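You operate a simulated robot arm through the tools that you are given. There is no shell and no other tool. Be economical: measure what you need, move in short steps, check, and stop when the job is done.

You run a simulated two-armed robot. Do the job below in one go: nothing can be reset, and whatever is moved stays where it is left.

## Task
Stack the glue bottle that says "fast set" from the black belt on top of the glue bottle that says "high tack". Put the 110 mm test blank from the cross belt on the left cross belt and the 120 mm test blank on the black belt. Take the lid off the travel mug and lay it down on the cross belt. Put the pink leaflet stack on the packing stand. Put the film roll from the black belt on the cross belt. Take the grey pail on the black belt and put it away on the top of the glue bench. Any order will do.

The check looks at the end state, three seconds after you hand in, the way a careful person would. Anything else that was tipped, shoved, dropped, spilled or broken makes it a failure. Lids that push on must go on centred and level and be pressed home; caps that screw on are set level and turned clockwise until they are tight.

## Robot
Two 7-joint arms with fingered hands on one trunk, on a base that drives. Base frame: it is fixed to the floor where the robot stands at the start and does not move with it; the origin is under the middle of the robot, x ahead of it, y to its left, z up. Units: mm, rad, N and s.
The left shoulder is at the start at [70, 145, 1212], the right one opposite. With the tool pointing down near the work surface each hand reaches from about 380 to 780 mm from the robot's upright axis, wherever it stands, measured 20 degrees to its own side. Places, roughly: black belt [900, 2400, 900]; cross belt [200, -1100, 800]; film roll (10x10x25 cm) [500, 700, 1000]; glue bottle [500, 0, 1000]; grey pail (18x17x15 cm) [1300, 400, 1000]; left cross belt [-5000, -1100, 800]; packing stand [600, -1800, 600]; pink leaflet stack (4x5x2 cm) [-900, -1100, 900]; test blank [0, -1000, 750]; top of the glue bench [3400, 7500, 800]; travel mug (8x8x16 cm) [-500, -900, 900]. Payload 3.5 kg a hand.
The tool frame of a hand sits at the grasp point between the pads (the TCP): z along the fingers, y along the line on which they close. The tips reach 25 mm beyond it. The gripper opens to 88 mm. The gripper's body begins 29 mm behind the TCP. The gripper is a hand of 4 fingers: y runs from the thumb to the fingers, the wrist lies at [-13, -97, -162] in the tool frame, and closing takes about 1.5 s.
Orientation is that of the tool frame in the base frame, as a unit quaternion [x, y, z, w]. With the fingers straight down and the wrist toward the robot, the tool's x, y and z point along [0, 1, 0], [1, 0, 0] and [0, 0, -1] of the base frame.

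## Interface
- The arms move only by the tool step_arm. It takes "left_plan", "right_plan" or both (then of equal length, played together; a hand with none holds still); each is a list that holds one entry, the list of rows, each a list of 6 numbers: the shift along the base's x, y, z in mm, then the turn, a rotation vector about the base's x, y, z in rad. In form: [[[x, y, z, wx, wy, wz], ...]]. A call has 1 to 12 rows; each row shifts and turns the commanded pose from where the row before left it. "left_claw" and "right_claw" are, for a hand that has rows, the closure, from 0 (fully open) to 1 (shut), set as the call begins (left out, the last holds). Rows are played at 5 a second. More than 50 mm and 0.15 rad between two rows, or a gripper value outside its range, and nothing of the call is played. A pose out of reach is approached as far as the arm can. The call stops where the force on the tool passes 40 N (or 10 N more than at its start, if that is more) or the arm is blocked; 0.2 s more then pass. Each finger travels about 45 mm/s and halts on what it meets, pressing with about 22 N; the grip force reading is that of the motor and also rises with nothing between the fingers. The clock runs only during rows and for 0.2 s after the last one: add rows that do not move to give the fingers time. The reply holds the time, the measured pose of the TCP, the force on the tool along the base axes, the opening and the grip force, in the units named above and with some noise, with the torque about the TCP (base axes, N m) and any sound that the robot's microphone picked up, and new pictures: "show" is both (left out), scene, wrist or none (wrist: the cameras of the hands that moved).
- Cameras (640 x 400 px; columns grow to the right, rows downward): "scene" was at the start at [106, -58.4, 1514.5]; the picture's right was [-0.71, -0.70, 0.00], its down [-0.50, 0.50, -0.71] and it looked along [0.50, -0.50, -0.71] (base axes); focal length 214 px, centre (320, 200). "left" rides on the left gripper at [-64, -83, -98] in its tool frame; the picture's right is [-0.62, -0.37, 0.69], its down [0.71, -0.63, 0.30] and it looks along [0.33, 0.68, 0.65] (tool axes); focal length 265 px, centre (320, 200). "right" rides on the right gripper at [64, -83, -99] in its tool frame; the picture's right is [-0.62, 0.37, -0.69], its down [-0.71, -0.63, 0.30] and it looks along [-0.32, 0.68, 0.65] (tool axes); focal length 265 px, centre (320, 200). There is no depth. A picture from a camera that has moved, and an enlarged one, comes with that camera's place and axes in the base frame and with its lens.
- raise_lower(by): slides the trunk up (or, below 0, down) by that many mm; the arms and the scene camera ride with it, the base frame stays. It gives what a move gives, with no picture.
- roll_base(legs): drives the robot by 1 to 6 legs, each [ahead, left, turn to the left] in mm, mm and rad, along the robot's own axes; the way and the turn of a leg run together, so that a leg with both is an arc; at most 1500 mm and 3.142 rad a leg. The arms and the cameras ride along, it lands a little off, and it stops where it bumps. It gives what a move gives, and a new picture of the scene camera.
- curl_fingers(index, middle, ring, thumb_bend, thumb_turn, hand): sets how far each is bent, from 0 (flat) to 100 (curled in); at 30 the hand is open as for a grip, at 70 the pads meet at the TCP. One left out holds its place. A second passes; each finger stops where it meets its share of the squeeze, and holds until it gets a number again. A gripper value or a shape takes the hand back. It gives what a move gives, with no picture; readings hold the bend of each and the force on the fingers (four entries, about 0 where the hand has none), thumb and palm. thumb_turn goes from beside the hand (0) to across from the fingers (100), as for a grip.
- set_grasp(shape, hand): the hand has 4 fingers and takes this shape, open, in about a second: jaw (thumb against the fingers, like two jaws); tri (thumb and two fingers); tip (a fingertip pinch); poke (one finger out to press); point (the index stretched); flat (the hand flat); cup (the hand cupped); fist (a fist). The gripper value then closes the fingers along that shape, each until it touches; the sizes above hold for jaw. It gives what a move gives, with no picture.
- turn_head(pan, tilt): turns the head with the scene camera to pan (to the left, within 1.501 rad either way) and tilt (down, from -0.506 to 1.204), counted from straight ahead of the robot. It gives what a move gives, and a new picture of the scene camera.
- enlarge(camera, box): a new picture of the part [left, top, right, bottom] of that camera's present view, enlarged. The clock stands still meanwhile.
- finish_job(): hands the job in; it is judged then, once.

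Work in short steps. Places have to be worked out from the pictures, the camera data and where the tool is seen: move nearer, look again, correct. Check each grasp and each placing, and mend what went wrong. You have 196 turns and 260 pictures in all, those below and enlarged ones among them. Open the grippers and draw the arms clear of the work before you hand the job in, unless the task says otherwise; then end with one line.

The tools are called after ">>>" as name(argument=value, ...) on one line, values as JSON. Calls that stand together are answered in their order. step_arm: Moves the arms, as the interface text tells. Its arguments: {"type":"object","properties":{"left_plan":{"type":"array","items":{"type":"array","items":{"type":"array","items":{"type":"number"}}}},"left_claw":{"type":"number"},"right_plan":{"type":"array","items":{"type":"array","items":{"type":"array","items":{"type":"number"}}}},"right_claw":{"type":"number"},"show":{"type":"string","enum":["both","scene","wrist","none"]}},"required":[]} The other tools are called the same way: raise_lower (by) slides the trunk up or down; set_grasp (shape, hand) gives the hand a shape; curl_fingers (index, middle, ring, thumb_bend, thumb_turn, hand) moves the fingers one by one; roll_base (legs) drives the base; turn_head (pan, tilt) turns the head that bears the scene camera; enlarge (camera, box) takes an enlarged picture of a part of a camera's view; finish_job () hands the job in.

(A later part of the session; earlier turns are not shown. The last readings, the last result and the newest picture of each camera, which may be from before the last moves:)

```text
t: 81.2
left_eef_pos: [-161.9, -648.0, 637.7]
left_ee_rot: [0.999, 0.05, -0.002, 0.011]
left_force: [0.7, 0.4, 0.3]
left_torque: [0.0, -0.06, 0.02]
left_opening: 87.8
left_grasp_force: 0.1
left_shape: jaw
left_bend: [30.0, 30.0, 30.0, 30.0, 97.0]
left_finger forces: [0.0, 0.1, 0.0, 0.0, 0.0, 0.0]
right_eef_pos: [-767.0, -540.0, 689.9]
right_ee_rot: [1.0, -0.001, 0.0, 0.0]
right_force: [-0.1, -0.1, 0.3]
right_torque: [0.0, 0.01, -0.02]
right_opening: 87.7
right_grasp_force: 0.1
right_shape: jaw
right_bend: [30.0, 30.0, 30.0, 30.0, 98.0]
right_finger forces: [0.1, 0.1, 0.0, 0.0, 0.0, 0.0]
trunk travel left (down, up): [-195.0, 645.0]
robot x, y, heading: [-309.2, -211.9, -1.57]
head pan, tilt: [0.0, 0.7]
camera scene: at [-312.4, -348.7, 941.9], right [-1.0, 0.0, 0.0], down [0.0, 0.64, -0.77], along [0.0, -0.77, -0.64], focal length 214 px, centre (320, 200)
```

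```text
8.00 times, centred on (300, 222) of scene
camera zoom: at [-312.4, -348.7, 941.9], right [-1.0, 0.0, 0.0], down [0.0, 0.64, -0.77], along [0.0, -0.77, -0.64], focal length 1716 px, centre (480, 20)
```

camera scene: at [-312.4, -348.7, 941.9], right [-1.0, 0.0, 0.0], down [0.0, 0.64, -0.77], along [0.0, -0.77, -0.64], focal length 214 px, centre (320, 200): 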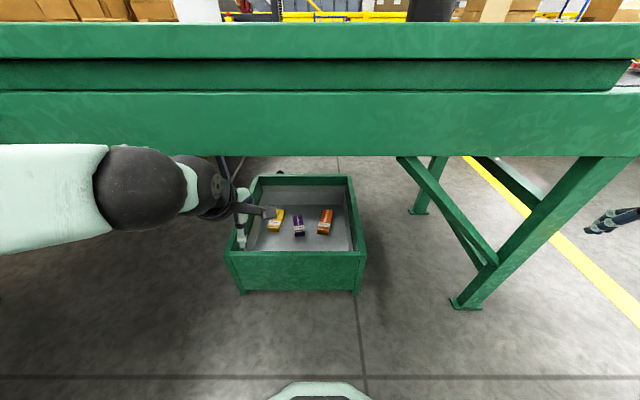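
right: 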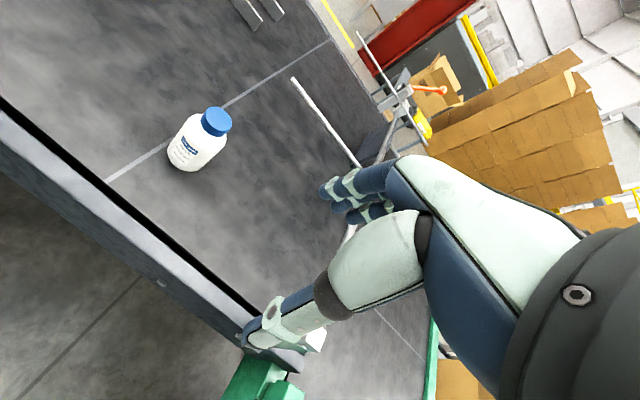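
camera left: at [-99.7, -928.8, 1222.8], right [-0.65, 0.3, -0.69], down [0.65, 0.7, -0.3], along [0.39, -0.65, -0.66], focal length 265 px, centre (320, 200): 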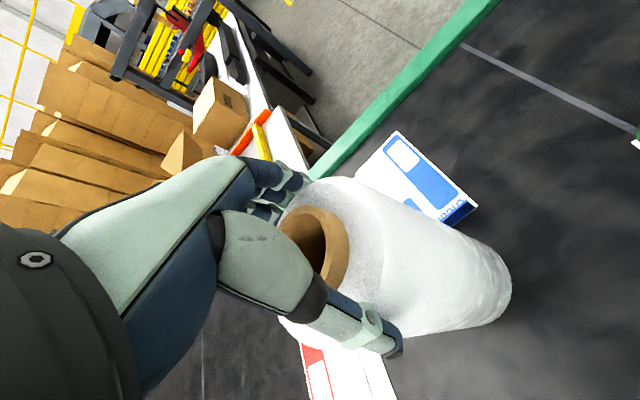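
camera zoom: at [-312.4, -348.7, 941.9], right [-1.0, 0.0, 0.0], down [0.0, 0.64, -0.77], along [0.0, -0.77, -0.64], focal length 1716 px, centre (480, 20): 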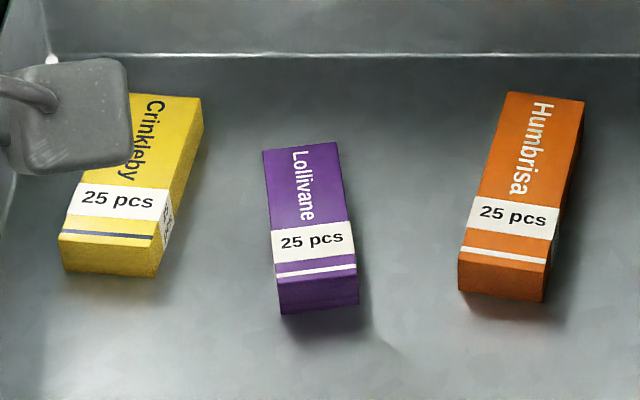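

These packs are not blanks ("25 pcs" candy boxes), so I leave them. I raise the trunk again and search the belt for the blanks.

>>> raise_lower(by=400)

>>> raise_lower(by=240)

>>> roll_base(legs=[[120, 100, 0]])

>>> turn_head(pan=0.6, tilt=0.8)

>>> turn_head(pan=-0.3, tilt=0.9)

```text
t: 85.0
left_eef_pos: [-162.6, -646.6, 1037.9]
left_ee_rot: [0.999, 0.05, -0.002, 0.011]
left_force: [0.6, 0.4, -0.9]
left_torque: [-0.03, -0.02, 0.02]
left_opening: 88.0
left_grasp_force: 0.0
left_shape: jaw
left_bend: [30.0, 30.0, 30.0, 30.0, 97.0]
left_finger forces: [0.1, 0.0, 0.0, 0.0, 0.0, 0.0]
right_eef_pos: [-765.6, -539.9, 1090.5]
right_ee_rot: [1.0, 0.0, -0.001, 0.0]
right_force: [-0.2, -0.1, 0.0]
right_torque: [0.01, -0.01, -0.01]
right_opening: 87.7
right_grasp_force: 0.0
right_shape: jaw
right_bend: [30.0, 30.0, 30.0, 30.0, 98.0]
right_finger forces: [0.1, 0.1, 0.1, 0.0, 0.0, 0.1]
trunk travel left (down, up): [-595.0, 245.0]
robot x, y, heading: [-314.1, -213.4, -1.57]
head pan, tilt: [0.0, 0.7]
```

```text
t: 87.5
left_eef_pos: [-163.1, -647.9, 1277.1]
left_ee_rot: [0.999, 0.051, -0.002, 0.01]
left_force: [-0.2, -0.4, -0.6]
left_torque: [-0.04, -0.02, 0.01]
left_opening: 87.9
left_grasp_force: 0.1
left_shape: jaw
left_bend: [30.0, 30.0, 30.0, 30.0, 97.0]
left_finger forces: [0.0, 0.0, 0.0, 0.1, 0.0, 0.0]
right_eef_pos: [-766.3, -540.6, 1332.4]
right_ee_rot: [1.0, 0.0, 0.0, 0.0]
right_force: [0.3, 0.0, -0.2]
right_torque: [0.01, -0.03, -0.02]
right_opening: 87.5
right_grasp_force: 0.0
right_shape: jaw
right_bend: [30.0, 30.0, 30.0, 30.0, 98.0]
right_finger forces: [0.0, 0.0, 0.0, 0.0, 0.0, 0.1]
trunk travel left (down, up): [-835.0, 5.0]
robot x, y, heading: [-313.7, -206.3, -1.568]
head pan, tilt: [0.0, 0.7]
```

```text
t: 88.9
left_eef_pos: [-63.9, -760.3, 1279.5]
left_ee_rot: [0.999, 0.052, -0.001, 0.012]
left_force: [-0.9, 0.3, 0.3]
left_torque: [-0.03, 0.01, 0.02]
left_opening: 87.8
left_grasp_force: 0.1
left_shape: jaw
left_bend: [30.0, 30.0, 30.0, 30.0, 97.0]
left_finger forces: [0.0, 0.0, 0.0, 0.1, 0.0, 0.0]
right_eef_pos: [-667.3, -653.5, 1330.4]
right_ee_rot: [1.0, 0.001, 0.0, 0.001]
right_force: [0.3, 1.1, 0.2]
right_torque: [-0.02, -0.03, -0.01]
right_opening: 88.0
right_grasp_force: 0.1
right_shape: jaw
right_bend: [30.0, 30.0, 30.0, 30.0, 98.0]
right_finger forces: [0.1, 0.1, 0.1, 0.0, 0.1, 0.0]
trunk travel left (down, up): [-835.0, 5.0]
robot x, y, heading: [-213.4, -329.2, -1.569]
head pan, tilt: [0.0, 0.7]
camera scene: at [-214.5, -460.6, 1582.1], right [-1.0, 0.0, 0.0], down [0.0, 0.64, -0.77], along [0.0, -0.77, -0.64], focal length 214 px, centre (320, 200)
```

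scene: 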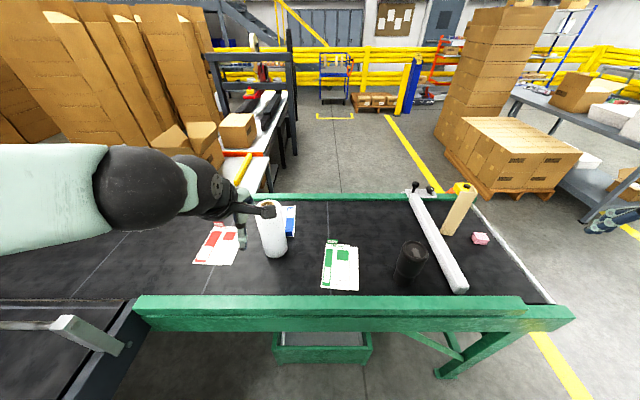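

```text
t: 89.9
left_eef_pos: [-60.6, -761.9, 1277.3]
left_ee_rot: [0.999, 0.051, -0.002, 0.011]
left_force: [-0.2, -0.3, -0.4]
left_torque: [0.02, -0.02, -0.01]
left_opening: 88.1
left_grasp_force: 0.1
left_shape: jaw
left_bend: [30.0, 30.0, 30.0, 30.0, 97.0]
left_finger forces: [0.0, 0.0, 0.1, 0.0, 0.1, 0.0]
right_eef_pos: [-664.9, -656.4, 1331.1]
right_ee_rot: [1.0, 0.001, -0.001, 0.001]
right_force: [0.1, 0.1, -0.2]
right_torque: [-0.01, 0.02, 0.07]
right_opening: 87.8
right_grasp_force: 0.1
right_shape: jaw
right_bend: [30.0, 30.0, 30.0, 30.0, 98.0]
right_finger forces: [0.0, 0.0, 0.1, 0.0, 0.0, 0.1]
trunk travel left (down, up): [-835.0, 5.0]
robot x, y, heading: [-211.4, -330.4, -1.568]
head pan, tilt: [0.6, 0.799]
camera scene: at [-166.0, -445.6, 1573.6], right [-0.82, -0.57, 0.0], down [-0.41, 0.59, -0.7], along [0.4, -0.57, -0.72], focal length 214 px, centre (320, 200)
```

scene: 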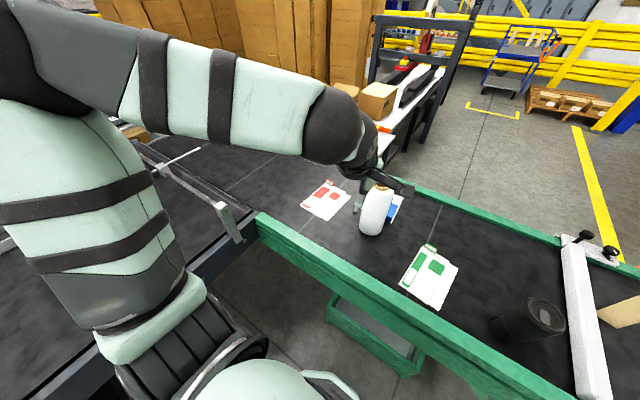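

```text
t: 91.1
left_eef_pos: [-60.5, -763.5, 1276.6]
left_ee_rot: [0.999, 0.051, -0.002, 0.011]
left_force: [-0.3, 0.7, 1.2]
left_torque: [0.0, -0.01, 0.01]
left_opening: 87.7
left_grasp_force: 0.1
left_shape: jaw
left_bend: [30.0, 30.0, 30.0, 30.0, 97.0]
left_finger forces: [0.1, 0.0, 0.1, 0.0, 0.0, 0.1]
right_eef_pos: [-665.7, -656.8, 1331.4]
right_ee_rot: [1.0, 0.0, -0.001, 0.001]
right_force: [-0.4, -0.7, 0.5]
right_torque: [0.01, -0.01, -0.04]
right_opening: 87.8
right_grasp_force: 0.0
right_shape: jaw
right_bend: [30.0, 30.0, 30.0, 30.0, 98.0]
right_finger forces: [0.1, 0.1, 0.0, 0.0, 0.0, 0.0]
trunk travel left (down, up): [-835.0, 5.0]
robot x, y, heading: [-211.2, -330.5, -1.568]
head pan, tilt: [-0.3, 0.901]
camera scene: at [-233.9, -451.1, 1565.7], right [-0.96, 0.29, 0.0], down [0.23, 0.75, -0.62], along [-0.18, -0.59, -0.78], focal length 214 px, centre (320, 200)
```

scene: 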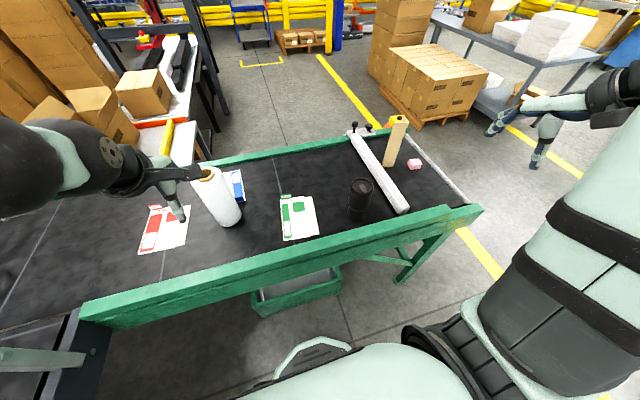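

I enlarge the cards and the bar end to look for test blanks.

>>> enlarge(camera="scene", box=[265, 185, 325, 245])

>>> enlarge(camera="scene", box=[340, 110, 430, 220])

>>> enlarge(camera="scene", box=[130, 160, 250, 260])

```text
6.67 times, centred on (295, 215) of scene
camera zoom: at [-233.9, -451.1, 1565.7], right [-0.96, 0.29, 0.0], down [0.23, 0.75, -0.62], along [-0.18, -0.59, -0.78], focal length 1430 px, centre (487, 100)
```

zoom: 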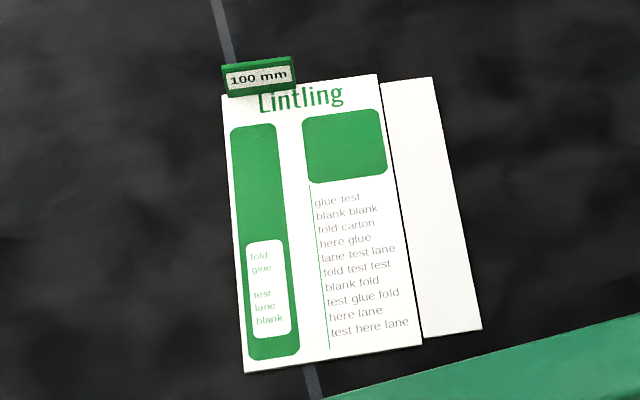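

```text
3.64 times, centred on (385, 165) of scene
camera zoom: at [-233.9, -451.1, 1565.7], right [-0.96, 0.29, 0.0], down [0.23, 0.75, -0.62], along [-0.18, -0.59, -0.78], focal length 780 px, centre (84, 327)
```

zoom: 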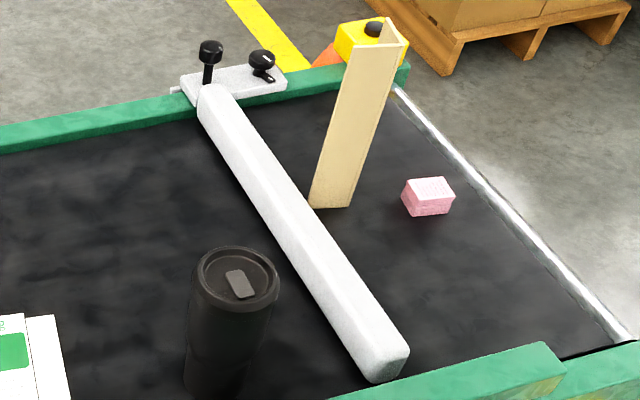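

```text
4.00 times, centred on (190, 210) of scene
camera zoom: at [-233.9, -451.1, 1565.7], right [-0.96, 0.29, 0.0], down [0.23, 0.75, -0.62], along [-0.18, -0.59, -0.78], focal length 858 px, centre (840, 160)
```

zoom: 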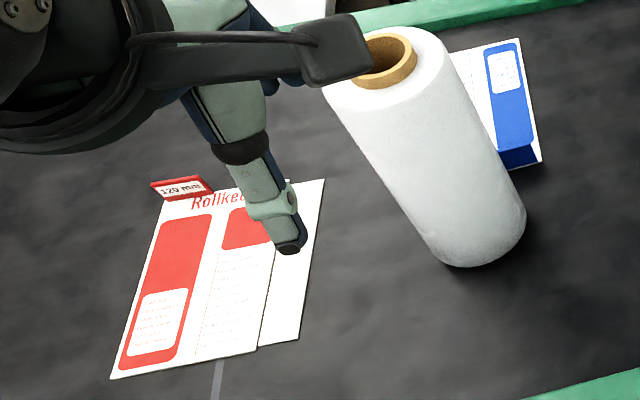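

Now it's clear: the "cards" are the flat blanks with end tags: green 100 mm, red 120 mm, so blue should be 110 mm. I drive left to reach the red one's tag.

>>> roll_base(legs=[[90, 265, 0]])

>>> turn_head(pan=0.1, tilt=0.9)

```text
t: 93.0
left_eef_pos: [204.1, -848.7, 1278.6]
left_ee_rot: [0.998, 0.054, 0.0, 0.011]
left_force: [-0.5, -0.3, 0.8]
left_torque: [0.02, -0.03, 0.01]
left_opening: 88.1
left_grasp_force: 0.2
left_shape: jaw
left_bend: [30.0, 30.0, 30.0, 30.0, 97.0]
left_finger forces: [0.0, 0.0, 0.0, 0.1, 0.0, 0.0]
right_eef_pos: [-400.3, -746.1, 1330.5]
right_ee_rot: [1.0, 0.002, 0.001, 0.001]
right_force: [0.1, 0.4, -0.6]
right_torque: [-0.01, 0.01, -0.03]
right_opening: 87.5
right_grasp_force: 0.0
right_shape: jaw
right_bend: [30.0, 30.0, 30.0, 30.0, 98.0]
right_finger forces: [0.1, 0.0, 0.1, 0.0, 0.1, 0.1]
trunk travel left (down, up): [-835.0, 5.0]
robot x, y, heading: [55.8, -413.8, -1.564]
head pan, tilt: [-0.3, 0.901]
camera scene: at [29.5, -538.5, 1565.7], right [-0.96, 0.29, 0.0], down [0.23, 0.75, -0.62], along [-0.18, -0.6, -0.78], focal length 214 px, centre (320, 200)
```

scene: 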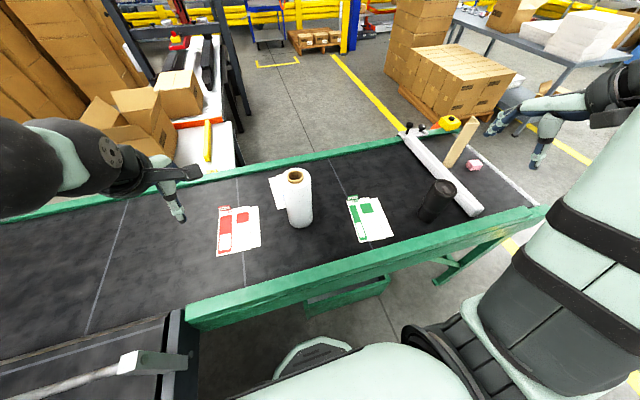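

```text
t: 93.9
left_eef_pos: [207.6, -850.8, 1277.2]
left_ee_rot: [0.998, 0.054, -0.002, 0.011]
left_force: [-0.3, 0.0, -0.5]
left_torque: [0.0, 0.0, -0.03]
left_opening: 88.0
left_grasp_force: 0.1
left_shape: jaw
left_bend: [30.0, 30.0, 30.0, 30.0, 97.0]
left_finger forces: [0.0, 0.0, 0.0, 0.1, 0.0, 0.0]
right_eef_pos: [-396.1, -746.3, 1331.3]
right_ee_rot: [1.0, 0.003, -0.001, 0.0]
right_force: [0.3, 0.6, -0.5]
right_torque: [-0.01, 0.0, 0.02]
right_opening: 87.4
right_grasp_force: 0.0
right_shape: jaw
right_bend: [30.0, 30.0, 30.0, 30.0, 98.0]
right_finger forces: [0.1, 0.1, 0.0, 0.1, 0.0, 0.0]
trunk travel left (down, up): [-835.0, 5.0]
robot x, y, heading: [52.8, -417.8, -1.566]
head pan, tilt: [0.099, 0.901]
camera scene: at [63.3, -542.5, 1565.6], right [-0.99, -0.11, 0.0], down [-0.08, 0.78, -0.62], along [0.07, -0.62, -0.78], focal length 214 px, centre (320, 200)
```

scene: 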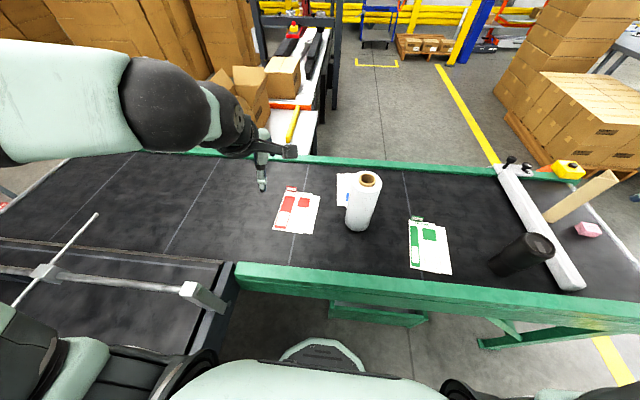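

>>> enlarge(camera="scene", box=[260, 170, 390, 245])

>>> enlarge(camera="left", box=[0, 0, 640, 400])

```text
4.92 times, centred on (325, 208) of scene
camera zoom: at [63.3, -542.5, 1565.6], right [-0.99, -0.11, 0.0], down [-0.08, 0.78, -0.62], along [0.07, -0.62, -0.78], focal length 1056 px, centre (295, 163)
```

zoom: 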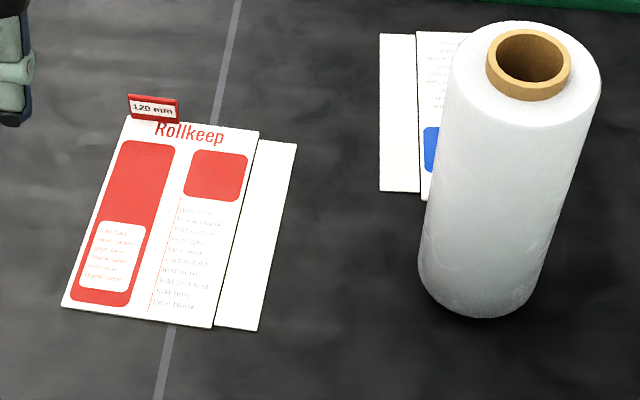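

```text
1.00 times, centred on (320, 200) of left (not enlarged: the box is as wide or as high as the picture)
camera zoom: at [135.5, -772.7, 1373.5], right [-0.66, 0.28, -0.7], down [0.64, 0.7, -0.32], along [0.39, -0.66, -0.64], focal length 265 px, centre (320, 200)
```

zoom: 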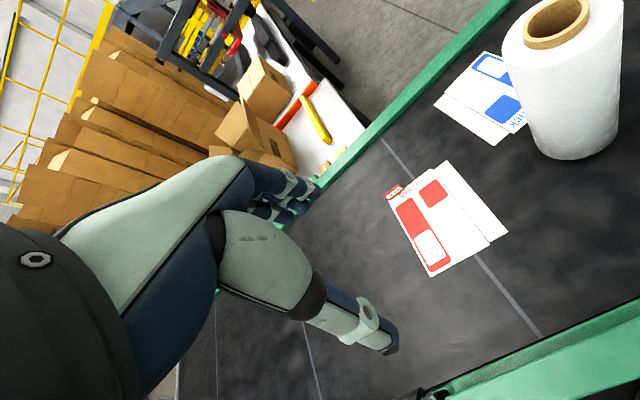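

The tag of the red blank is near [253, -1147]; it lies within reach. I bring the left hand above it.

>>> step_arm(left_plan=[[[4.6, -29.6, -26, 0, 0, -0.018], [4.6, -29.6, -26, 0, 0, -0.018], [4.6, -29.6, -26, 0, 0, -0.018], [4.6, -29.6, -26, 0, 0, -0.018], [4.6, -29.6, -26, 0, 0, -0.018], [4.6, -29.6, -26, 0, 0, -0.018], [4.6, -29.6, -26, 0, 0, -0.018], [4.6, -29.6, -26, 0, 0, -0.018], [4.6, -29.6, -26, 0, 0, -0.018], [4.6, -29.6, -26, 0, 0, -0.018], [0, 0, 0, 0, 0, 0]]], left_claw=0.3)

>>> enlarge(camera="scene", box=[250, 140, 350, 240])

```text
t: 96.3
left_eef_pos: [253.1, -1142.5, 1020.6]
left_ee_rot: [0.999, -0.037, -0.003, 0.01]
left_force: [0.6, -0.4, -0.2]
left_torque: [0.02, -0.02, 0.01]
left_opening: 61.7
left_grasp_force: 0.0
left_shape: jaw
left_bend: [27.0, 37.0, 34.0, 58.0, 99.0]
left_finger forces: [0.0, 0.0, 0.0, 0.1, 0.0, 0.0]
right_eef_pos: [-398.6, -745.8, 1330.8]
right_ee_rot: [1.0, 0.002, -0.001, 0.0]
right_force: [-1.3, 0.1, 0.2]
right_torque: [-0.01, 0.01, 0.01]
right_opening: 87.7
right_grasp_force: 0.0
right_shape: jaw
right_bend: [30.0, 30.0, 30.0, 30.0, 98.0]
right_finger forces: [0.0, 0.0, 0.0, 0.1, 0.1, 0.1]
trunk travel left (down, up): [-835.0, 5.0]
robot x, y, heading: [56.4, -416.7, -1.563]
head pan, tilt: [0.099, 0.901]
camera scene: at [62.4, -541.6, 1565.7], right [-0.99, -0.11, 0.0], down [-0.08, 0.78, -0.62], along [0.07, -0.62, -0.78], focal length 214 px, centre (320, 200)
camera left: at [195.6, -1052.9, 1117.5], right [-0.6, 0.4, -0.7], down [0.76, 0.57, -0.32], along [0.27, -0.72, -0.64], focal length 265 px, centre (320, 200)
```

scene: 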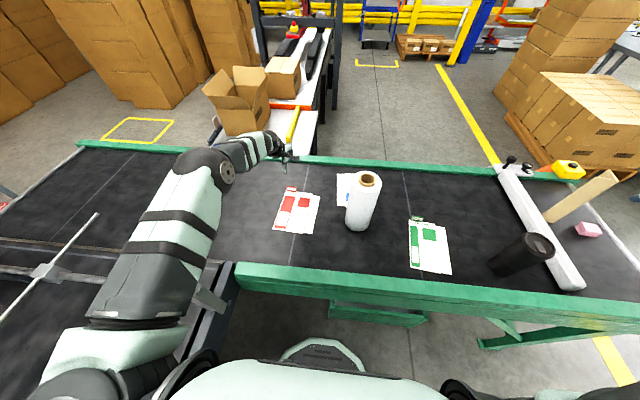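
left: 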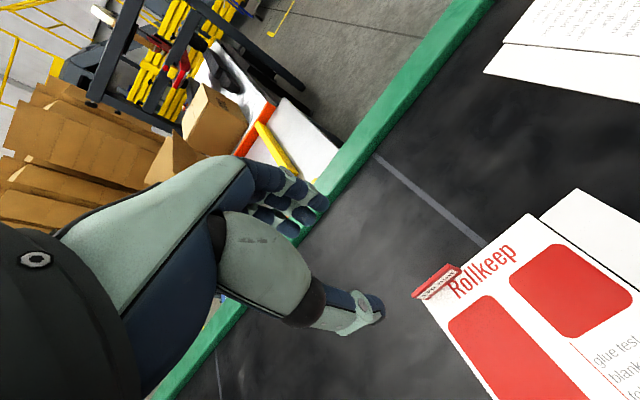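

```text
4.00 times, centred on (300, 190) of scene
camera zoom: at [62.4, -541.6, 1565.7], right [-0.99, -0.11, 0.0], down [-0.08, 0.78, -0.62], along [0.07, -0.62, -0.78], focal length 858 px, centre (400, 240)
```

zoom: 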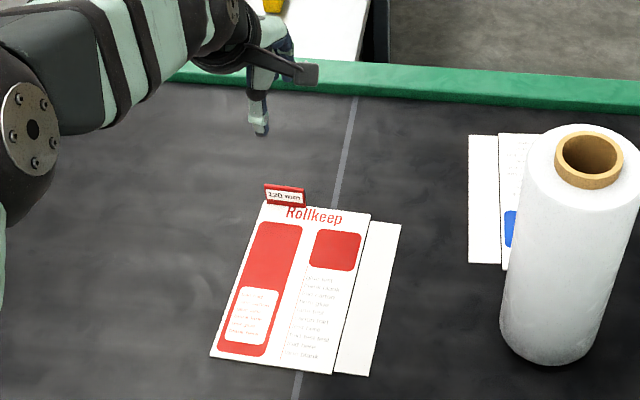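

The tag reads [251, -1140]; the hand is right above it. I lower to just above the belt.

>>> step_arm(left_plan=[[[-1, 1, -35, 0, 0, 0], [0, 1, -35, 0, 0, 0], [0, 0, -30, 0, 0, 0], [0, 0, -25, 0, 0, 0], [0, 0, 0, 0, 0, 0]]], show="wrist")

>>> enlarge(camera="scene", box=[260, 160, 330, 230])

```text
t: 97.5
left_eef_pos: [253.7, -1137.1, 900.9]
left_ee_rot: [0.999, -0.036, -0.003, 0.011]
left_force: [-0.8, 1.2, 0.1]
left_torque: [0.03, 0.04, 0.03]
left_opening: 61.8
left_grasp_force: 0.0
left_shape: jaw
left_bend: [27.0, 37.0, 34.0, 58.0, 99.0]
left_finger forces: [0.1, 0.1, 0.0, 0.1, 0.0, 0.0]
left hand out of reach, approached as far as the arm can: row 4
right_eef_pos: [-398.3, -747.1, 1330.6]
right_ee_rot: [1.0, 0.003, 0.0, 0.0]
right_force: [0.7, -0.7, 0.4]
right_torque: [-0.02, 0.02, 0.01]
right_opening: 88.0
right_grasp_force: 0.1
right_shape: jaw
right_bend: [30.0, 30.0, 30.0, 30.0, 98.0]
right_finger forces: [0.0, 0.1, 0.0, 0.1, 0.1, 0.0]
trunk travel left (down, up): [-835.0, 5.0]
robot x, y, heading: [57.7, -416.5, -1.565]
head pan, tilt: [0.099, 0.901]
camera left: at [196.6, -1047.6, 997.7], right [-0.6, 0.4, -0.7], down [0.76, 0.57, -0.32], along [0.27, -0.72, -0.64], focal length 265 px, centre (320, 200)
```

left: 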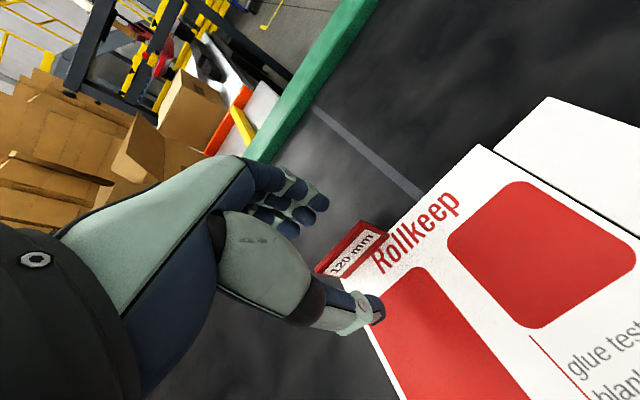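

```text
5.71 times, centred on (295, 195) of scene
camera zoom: at [62.1, -542.2, 1565.7], right [-0.99, -0.11, 0.0], down [-0.08, 0.78, -0.62], along [0.07, -0.62, -0.78], focal length 1226 px, centre (463, 229)
```

zoom: 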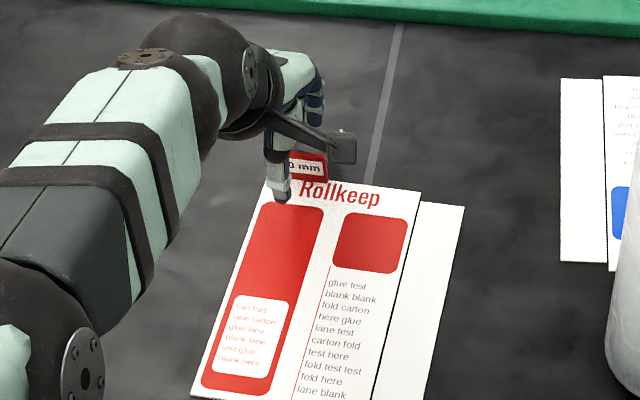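

The arm is at its reach limit at this height; I lower with the trunk instead, to put the fingertips just above the belt.

>>> raise_lower(by=-17)

>>> step_arm(left_plan=[[[0, -4, -2, 0, 0, 0], [0, 0, 0, 0, 0, 0]]], show="wrist")

>>> enlarge(camera="scene", box=[270, 165, 320, 215])

```text
t: 98.2
left_eef_pos: [254.0, -1137.9, 884.4]
left_ee_rot: [0.999, -0.036, -0.002, 0.01]
left_force: [0.2, -0.2, 0.2]
left_torque: [-0.01, 0.02, -0.05]
left_opening: 61.7
left_grasp_force: 0.0
left_shape: jaw
left_bend: [27.0, 37.0, 34.0, 58.0, 99.0]
left_finger forces: [0.0, 0.0, 0.0, 0.0, 0.0, 0.0]
right_eef_pos: [-398.1, -746.0, 1314.2]
right_ee_rot: [1.0, 0.002, 0.0, 0.0]
right_force: [0.8, -0.8, 0.4]
right_torque: [0.02, -0.01, 0.03]
right_opening: 87.6
right_grasp_force: 0.1
right_shape: jaw
right_bend: [30.0, 30.0, 30.0, 30.0, 98.0]
right_finger forces: [0.0, 0.0, 0.0, 0.1, 0.0, 0.0]
trunk travel left (down, up): [-818.0, 22.0]
robot x, y, heading: [50.2, -416.9, -1.564]
head pan, tilt: [0.099, 0.901]
```

```text
t: 98.8
left_eef_pos: [253.9, -1136.9, 885.8]
left_ee_rot: [0.999, -0.036, -0.002, 0.011]
left_force: [0.3, 0.0, 0.6]
left_torque: [0.0, -0.03, -0.02]
left_opening: 61.9
left_grasp_force: 0.0
left_shape: jaw
left_bend: [27.0, 37.0, 34.0, 58.0, 99.0]
left_finger forces: [0.0, 0.0, 0.0, 0.0, 0.1, 0.1]
left hand out of reach, approached as far as the arm can: row 1
right_eef_pos: [-397.5, -745.5, 1313.8]
right_ee_rot: [1.0, 0.003, 0.0, 0.001]
right_force: [0.4, 0.5, 1.0]
right_torque: [-0.02, 0.01, 0.02]
right_opening: 87.6
right_grasp_force: 0.0
right_shape: jaw
right_bend: [30.0, 30.0, 30.0, 30.0, 98.0]
right_finger forces: [0.0, 0.1, 0.0, 0.0, 0.0, 0.1]
trunk travel left (down, up): [-818.0, 22.0]
robot x, y, heading: [55.9, -414.4, -1.564]
head pan, tilt: [0.099, 0.901]
camera left: at [197.0, -1047.9, 980.9], right [-0.6, 0.4, -0.7], down [0.76, 0.57, -0.32], along [0.27, -0.72, -0.64], focal length 265 px, centre (320, 200)
```

left: 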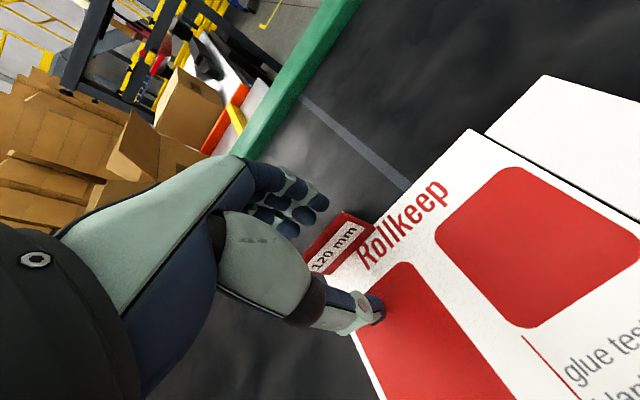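

```text
8.00 times, centred on (295, 190) of scene
camera zoom: at [62.3, -542.4, 1548.7], right [-0.99, -0.11, 0.0], down [-0.08, 0.78, -0.62], along [0.07, -0.62, -0.78], focal length 1716 px, centre (520, 280)
```

zoom: 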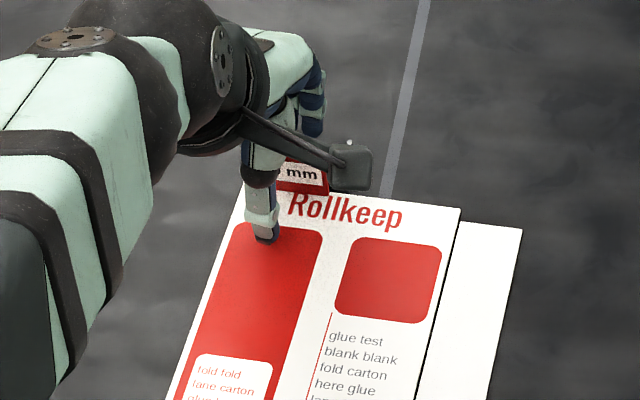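

The tag sits between thumb and fingers. I shift 6 mm in -x and close.

>>> step_arm(left_plan=[[[-6, 0, 0, 0, 0, 0], [0, 0, 0, 0, 0, 0]]], show="none")

>>> step_arm(left_plan=[[[0, 0, 0, 0, 0, 0], [0, 0, 0, 0, 0, 0], [0, 0, 0, 0, 0, 0], [0, 0, 0, 0, 0, 0], [0, 0, 0, 0, 0, 0], [0, 0, 0, 0, 0, 0]]], left_claw=1, show="wrist")

>>> enlarge(camera="scene", box=[260, 160, 330, 230])

```text
t: 99.3
left_eef_pos: [246.4, -1136.4, 885.4]
left_ee_rot: [0.999, -0.036, -0.002, 0.011]
left_force: [0.0, -0.3, -0.1]
left_torque: [0.0, -0.01, -0.03]
left_opening: 62.1
left_grasp_force: 0.0
left_shape: jaw
left_bend: [27.0, 37.0, 34.0, 58.0, 99.0]
left_finger forces: [0.0, 0.1, 0.0, 0.0, 0.0, 0.0]
right_eef_pos: [-397.1, -746.6, 1313.6]
right_ee_rot: [1.0, 0.002, 0.0, 0.0]
right_force: [0.4, 0.0, -0.1]
right_torque: [-0.02, -0.02, -0.04]
right_opening: 87.8
right_grasp_force: 0.0
right_shape: jaw
right_bend: [30.0, 30.0, 30.0, 30.0, 98.0]
right_finger forces: [0.1, 0.1, 0.0, 0.1, 0.0, 0.0]
trunk travel left (down, up): [-818.0, 22.0]
robot x, y, heading: [53.2, -414.9, -1.562]
head pan, tilt: [0.099, 0.901]
```

```text
t: 100.8
left_eef_pos: [246.5, -1135.9, 884.9]
left_ee_rot: [0.999, -0.036, -0.002, 0.01]
left_force: [-0.6, -0.3, -0.6]
left_torque: [-0.02, 0.0, -0.01]
left_opening: 0.0
left_grasp_force: 21.8
left_shape: jaw
left_bend: [70.0, 70.0, 70.0, 70.0, 100.0]
left_finger forces: [11.7, 5.7, 2.3, 0.1, 19.9, 0.1]
right_eef_pos: [-397.8, -746.7, 1313.8]
right_ee_rot: [1.0, 0.002, -0.001, 0.0]
right_force: [0.0, -0.3, 0.5]
right_torque: [0.01, 0.0, -0.01]
right_opening: 87.7
right_grasp_force: 0.1
right_shape: jaw
right_bend: [30.0, 30.0, 30.0, 30.0, 98.0]
right_finger forces: [0.0, 0.0, 0.0, 0.1, 0.1, 0.0]
trunk travel left (down, up): [-818.0, 22.0]
robot x, y, heading: [56.0, -416.9, -1.565]
head pan, tilt: [0.099, 0.901]
camera left: at [190.4, -1047.7, 981.4], right [-0.6, 0.4, -0.7], down [0.76, 0.57, -0.32], along [0.27, -0.72, -0.64], focal length 265 px, centre (320, 200)
```

left: 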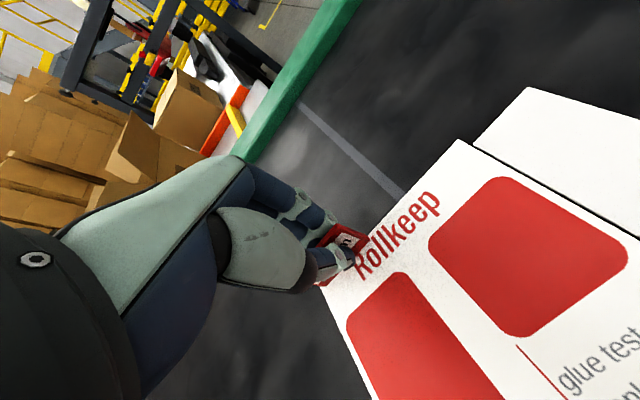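

```text
5.71 times, centred on (295, 195) of scene
camera zoom: at [62.4, -542.3, 1548.7], right [-0.99, -0.11, 0.0], down [-0.08, 0.78, -0.62], along [0.07, -0.62, -0.78], focal length 1226 px, centre (463, 229)
```

zoom: 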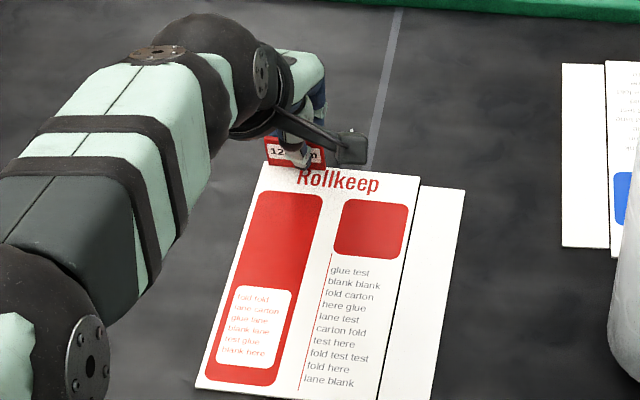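

The fingers shut on or over the thin tag. I lift slightly to see whether the blank follows.

>>> step_arm(left_plan=[[[0, 0, 8, 0, 0, 0], [0, 0, 12, 0, 0, 0], [0, 0, 0, 0, 0, 0]]], show="wrist")

```text
t: 101.5
left_eef_pos: [246.7, -1138.7, 904.7]
left_ee_rot: [0.999, -0.036, -0.002, 0.01]
left_force: [0.6, -0.4, -0.8]
left_torque: [-0.02, -0.04, 0.0]
left_opening: 0.0
left_grasp_force: 21.9
left_shape: jaw
left_bend: [70.0, 70.0, 70.0, 70.0, 100.0]
left_finger forces: [13.6, 5.1, 1.8, 0.0, 20.5, 0.0]
right_eef_pos: [-398.1, -746.7, 1313.9]
right_ee_rot: [1.0, 0.003, 0.0, 0.001]
right_force: [0.4, -0.2, 0.3]
right_torque: [-0.04, 0.05, -0.02]
right_opening: 87.9
right_grasp_force: 0.0
right_shape: jaw
right_bend: [30.0, 30.0, 30.0, 30.0, 98.0]
right_finger forces: [0.0, 0.0, 0.0, 0.0, 0.1, 0.1]
trunk travel left (down, up): [-818.0, 22.0]
robot x, y, heading: [57.7, -417.0, -1.564]
head pan, tilt: [0.099, 0.901]
camera left: at [189.6, -1049.6, 1001.1], right [-0.6, 0.4, -0.7], down [0.76, 0.57, -0.32], along [0.27, -0.72, -0.64], focal length 265 px, centre (320, 200)
```

left: 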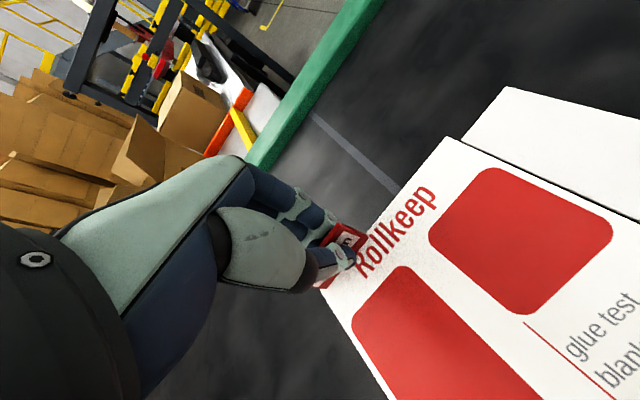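

The blank follows the hand. I lift it clear of the belt, gently, and watch it.

>>> step_arm(left_plan=[[[0, 0, 20, 0, 0, 0], [0, 0, 30, 0, 0, 0], [0, 0, 40, 0, 0, 0], [0, 0, 40, 0, 0, 0], [0, 20, 40, 0, 0, 0], [0, 20, 40, 0, 0, 0]]])

```text
t: 103.0
left_eef_pos: [245.6, -1094.8, 1116.6]
left_ee_rot: [0.999, -0.035, -0.002, 0.012]
left_force: [0.7, -0.3, -0.4]
left_torque: [-0.06, -0.01, 0.03]
left_opening: 0.0
left_grasp_force: 21.8
left_shape: jaw
left_bend: [70.0, 70.0, 70.0, 70.0, 100.0]
left_finger forces: [13.7, 4.9, 1.7, 0.0, 20.3, 0.0]
right_eef_pos: [-398.9, -744.2, 1315.5]
right_ee_rot: [1.0, 0.003, 0.0, 0.001]
right_force: [0.3, -0.5, 0.1]
right_torque: [-0.01, -0.01, -0.03]
right_opening: 87.8
right_grasp_force: 0.1
right_shape: jaw
right_bend: [30.0, 30.0, 30.0, 30.0, 98.0]
right_finger forces: [0.0, 0.0, 0.0, 0.0, 0.1, 0.0]
trunk travel left (down, up): [-818.0, 22.0]
robot x, y, heading: [54.6, -413.8, -1.565]
head pan, tilt: [0.099, 0.901]
camera scene: at [61.7, -539.2, 1548.9], right [-0.99, -0.11, 0.0], down [-0.08, 0.78, -0.62], along [0.07, -0.62, -0.78], focal length 214 px, centre (320, 200)
camera left: at [188.3, -1005.7, 1211.6], right [-0.6, 0.4, -0.7], down [0.76, 0.57, -0.32], along [0.27, -0.72, -0.64], focal length 265 px, centre (320, 200)
```

scene: 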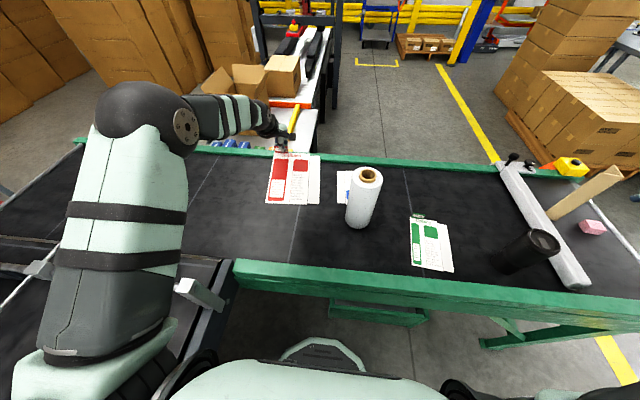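
left: 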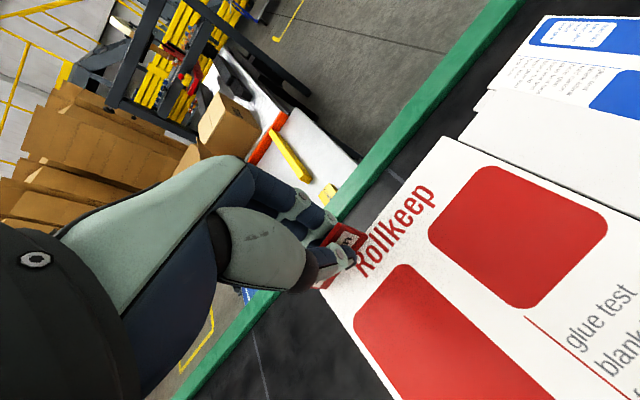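

Red blank is held. I raise it, pull it in a little, back the robot away and turn toward the black belt.

>>> step_arm(left_plan=[[[0, 20, 40, 0, 0, 0], [0, 20, 40, 0, 0, 0], [0, 25, 40, 0, 0, 0], [0, 30, 40, 0, 0, 0], [0, 40, 20, 0, 0, 0], [0, 40, 0, 0, 0, 0]]], show="none")

>>> roll_base(legs=[[-350, -70, 0], [0, 0, 1.56]])

>>> turn_head(pan=0, tilt=0.75)

```text
t: 104.3
left_eef_pos: [245.6, -919.3, 1294.6]
left_ee_rot: [0.999, -0.037, -0.003, 0.011]
left_force: [0.0, -0.6, 0.1]
left_torque: [-0.02, 0.01, 0.02]
left_opening: 0.2
left_grasp_force: 21.7
left_shape: jaw
left_bend: [70.0, 70.0, 70.0, 70.0, 100.0]
left_finger forces: [13.4, 4.6, 1.8, 0.0, 19.9, 0.1]
right_eef_pos: [-394.5, -744.0, 1315.1]
right_ee_rot: [1.0, 0.003, -0.001, 0.002]
right_force: [0.6, -0.2, 0.4]
right_torque: [0.01, 0.04, -0.02]
right_opening: 87.8
right_grasp_force: 0.1
right_shape: jaw
right_bend: [30.0, 30.0, 30.0, 30.0, 98.0]
right_finger forces: [0.1, 0.1, 0.0, 0.0, 0.1, 0.1]
trunk travel left (down, up): [-818.0, 22.0]
robot x, y, heading: [56.4, -413.0, -1.562]
head pan, tilt: [0.099, 0.901]
```

```text
t: 110.5
left_eef_pos: [490.3, 116.5, 1295.2]
left_ee_rot: [0.734, 0.679, 0.006, 0.008]
left_force: [-0.3, 0.3, -1.0]
left_torque: [0.04, -0.05, 0.03]
left_opening: 0.0
left_grasp_force: 21.9
left_shape: jaw
left_bend: [70.0, 70.0, 70.0, 70.0, 100.0]
left_finger forces: [13.3, 4.6, 1.6, 0.0, 19.5, 0.0]
right_eef_pos: [311.2, -524.7, 1313.6]
right_ee_rot: [0.707, 0.707, 0.0, 0.0]
right_force: [-1.0, -0.4, -0.6]
right_torque: [-0.02, -0.01, -0.01]
right_opening: 87.6
right_grasp_force: 0.0
right_shape: jaw
right_bend: [30.0, 30.0, 30.0, 30.0, 98.0]
right_finger forces: [0.1, 0.0, 0.1, 0.0, 0.0, 0.1]
trunk travel left (down, up): [-818.0, 22.0]
robot x, y, heading: [-17.6, -68.6, -0.003]
head pan, tilt: [0.099, 0.901]
camera scene: at [107.8, -62.4, 1548.7], right [0.1, -0.99, 0.0], down [-0.78, -0.08, -0.62], along [0.62, 0.06, -0.78], focal length 214 px, centre (320, 200)
```

scene: 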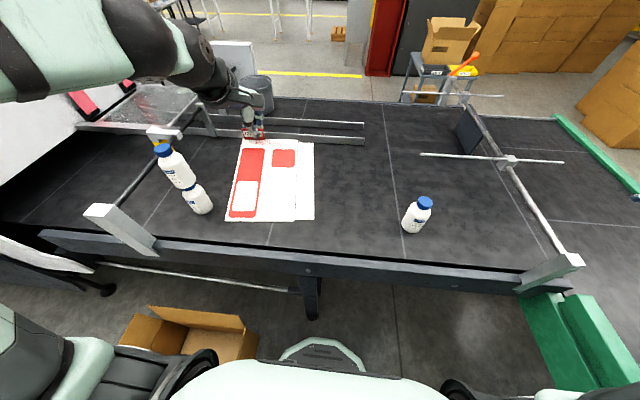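

```text
t: 111.2
left_eef_pos: [491.7, 115.9, 1293.1]
left_ee_rot: [0.734, 0.679, 0.006, 0.009]
left_force: [0.1, -1.1, -1.6]
left_torque: [0.0, -0.03, 0.01]
left_opening: 0.0
left_grasp_force: 21.8
left_shape: jaw
left_bend: [70.0, 70.0, 70.0, 70.0, 100.0]
left_finger forces: [13.3, 4.4, 1.7, 0.0, 19.6, 0.1]
right_eef_pos: [311.3, -524.1, 1314.5]
right_ee_rot: [0.708, 0.707, -0.001, 0.0]
right_force: [0.5, -0.5, -0.2]
right_torque: [-0.02, 0.02, -0.01]
right_opening: 87.9
right_grasp_force: 0.3
right_shape: jaw
right_bend: [30.0, 30.0, 30.0, 30.0, 98.0]
right_finger forces: [0.1, 0.0, 0.1, 0.0, 0.0, 0.1]
trunk travel left (down, up): [-818.0, 22.0]
robot x, y, heading: [-17.5, -67.3, -0.0]
head pan, tilt: [0.0, 0.75]
camera scene: at [115.6, -69.6, 1560.5], right [0.0, -1.0, 0.0], down [-0.68, 0.0, -0.73], along [0.73, 0.0, -0.68], focal length 214 px, centre (320, 200)
```

scene: 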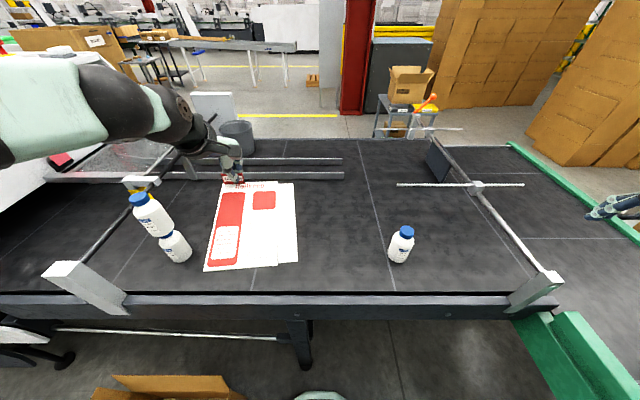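

Everything on the black belt still stands. I bring the red blank over the free middle and down toward the belt.

>>> step_arm(left_plan=[[[31, -14, -25, 0, 0, 0], [31, -14, -25, 0, 0, 0], [31, -14, -25, 0, 0, 0], [31, -14, -25, 0, 0, 0], [31, -14, -25, 0, 0, 0], [31, -14, -25, 0, 0, 0], [0, 0, -40, 0, 0, 0], [0, 0, -40, 0, 0, 0], [0, 0, -40, 0, 0, 0], [0, 0, -35, 0, 0, 0]]])

```text
t: 113.3
left_eef_pos: [677.6, 30.0, 988.8]
left_ee_rot: [0.734, 0.68, 0.005, 0.01]
left_force: [0.5, -0.1, -0.6]
left_torque: [0.02, -0.05, 0.01]
left_opening: 0.0
left_grasp_force: 22.5
left_shape: jaw
left_bend: [70.0, 70.0, 70.0, 70.0, 100.0]
left_finger forces: [13.3, 4.6, 1.6, 0.0, 19.6, 0.1]
right_eef_pos: [312.2, -524.6, 1313.7]
right_ee_rot: [0.707, 0.707, -0.001, 0.0]
right_force: [-0.3, -0.3, 0.4]
right_torque: [-0.01, -0.01, 0.0]
right_opening: 87.7
right_grasp_force: 0.1
right_shape: jaw
right_bend: [30.0, 30.0, 30.0, 30.0, 98.0]
right_finger forces: [0.0, 0.0, 0.0, 0.0, 0.0, 0.0]
trunk travel left (down, up): [-818.0, 22.0]
robot x, y, heading: [-15.5, -68.9, -0.0]
head pan, tilt: [0.0, 0.75]
camera scene: at [116.5, -69.5, 1560.5], right [0.0, -1.0, 0.0], down [-0.68, 0.0, -0.73], along [0.73, 0.0, -0.68], focal length 214 px, centre (320, 200)
camera left: at [588.1, -27.6, 1084.9], right [-0.4, -0.59, -0.7], down [-0.57, 0.76, -0.32], along [0.72, 0.27, -0.64], focal length 265 px, centre (320, 200)
```

scene: 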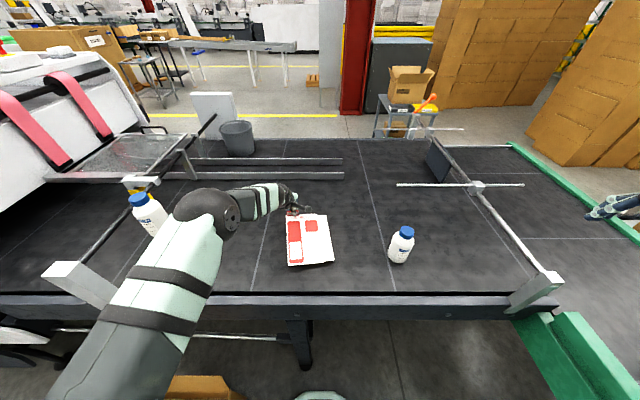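
left: 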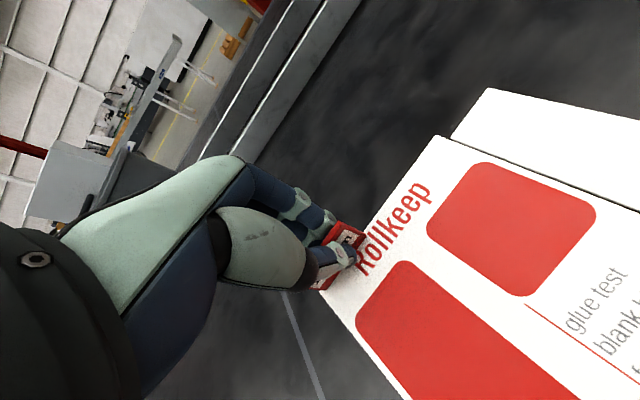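

The blank hovers about 50 mm over the belt in open space. I lower to the surface.

>>> step_arm(left_plan=[[[0, 0, -20, 0, 0, 0], [0, 0, -15, 0, 0, 0], [0, 0, -10, 0, 0, 0], [0, 0, -5, 0, 0, 0], [0, 0, 0, 0, 0, 0]]], show="wrist")

>>> enlarge(camera="scene", box=[250, 180, 370, 280])

```text
t: 114.5
left_eef_pos: [676.1, 32.7, 937.8]
left_ee_rot: [0.735, 0.678, 0.005, 0.009]
left_force: [0.1, -0.1, -0.1]
left_torque: [-0.01, 0.01, -0.03]
left_opening: 0.0
left_grasp_force: 22.4
left_shape: jaw
left_bend: [70.0, 70.0, 70.0, 70.0, 100.0]
left_finger forces: [14.0, 4.4, 1.7, 0.0, 20.1, 0.0]
right_eef_pos: [312.0, -524.7, 1313.8]
right_ee_rot: [0.707, 0.707, 0.0, 0.0]
right_force: [0.2, -1.1, -0.3]
right_torque: [0.01, -0.01, 0.0]
right_opening: 87.8
right_grasp_force: 0.0
right_shape: jaw
right_bend: [30.0, 30.0, 30.0, 30.0, 98.0]
right_finger forces: [0.0, 0.0, 0.0, 0.0, 0.1, 0.1]
trunk travel left (down, up): [-818.0, 22.0]
robot x, y, heading: [-17.7, -70.9, 0.0]
head pan, tilt: [0.0, 0.75]
camera left: at [586.9, -25.4, 1035.0], right [-0.4, -0.59, -0.7], down [-0.57, 0.76, -0.32], along [0.72, 0.27, -0.64], focal length 265 px, centre (320, 200)
```

left: 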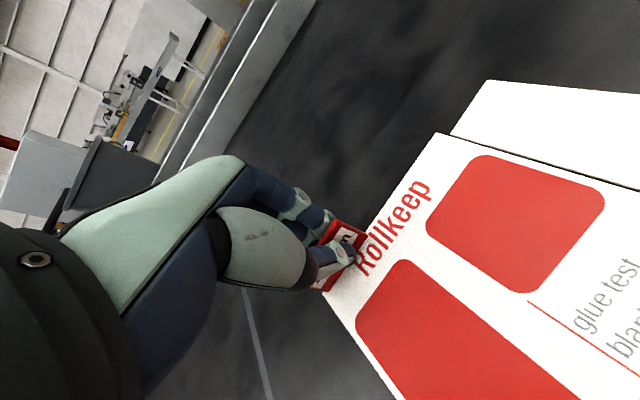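

```text
4.00 times, centred on (310, 230) of scene
camera zoom: at [115.8, -69.7, 1560.6], right [0.0, -1.0, 0.0], down [-0.68, 0.0, -0.73], along [0.73, 0.0, -0.68], focal length 858 px, centre (360, 80)
```

zoom: 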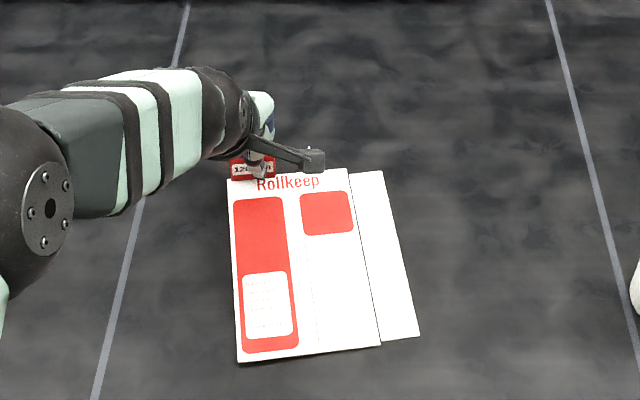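

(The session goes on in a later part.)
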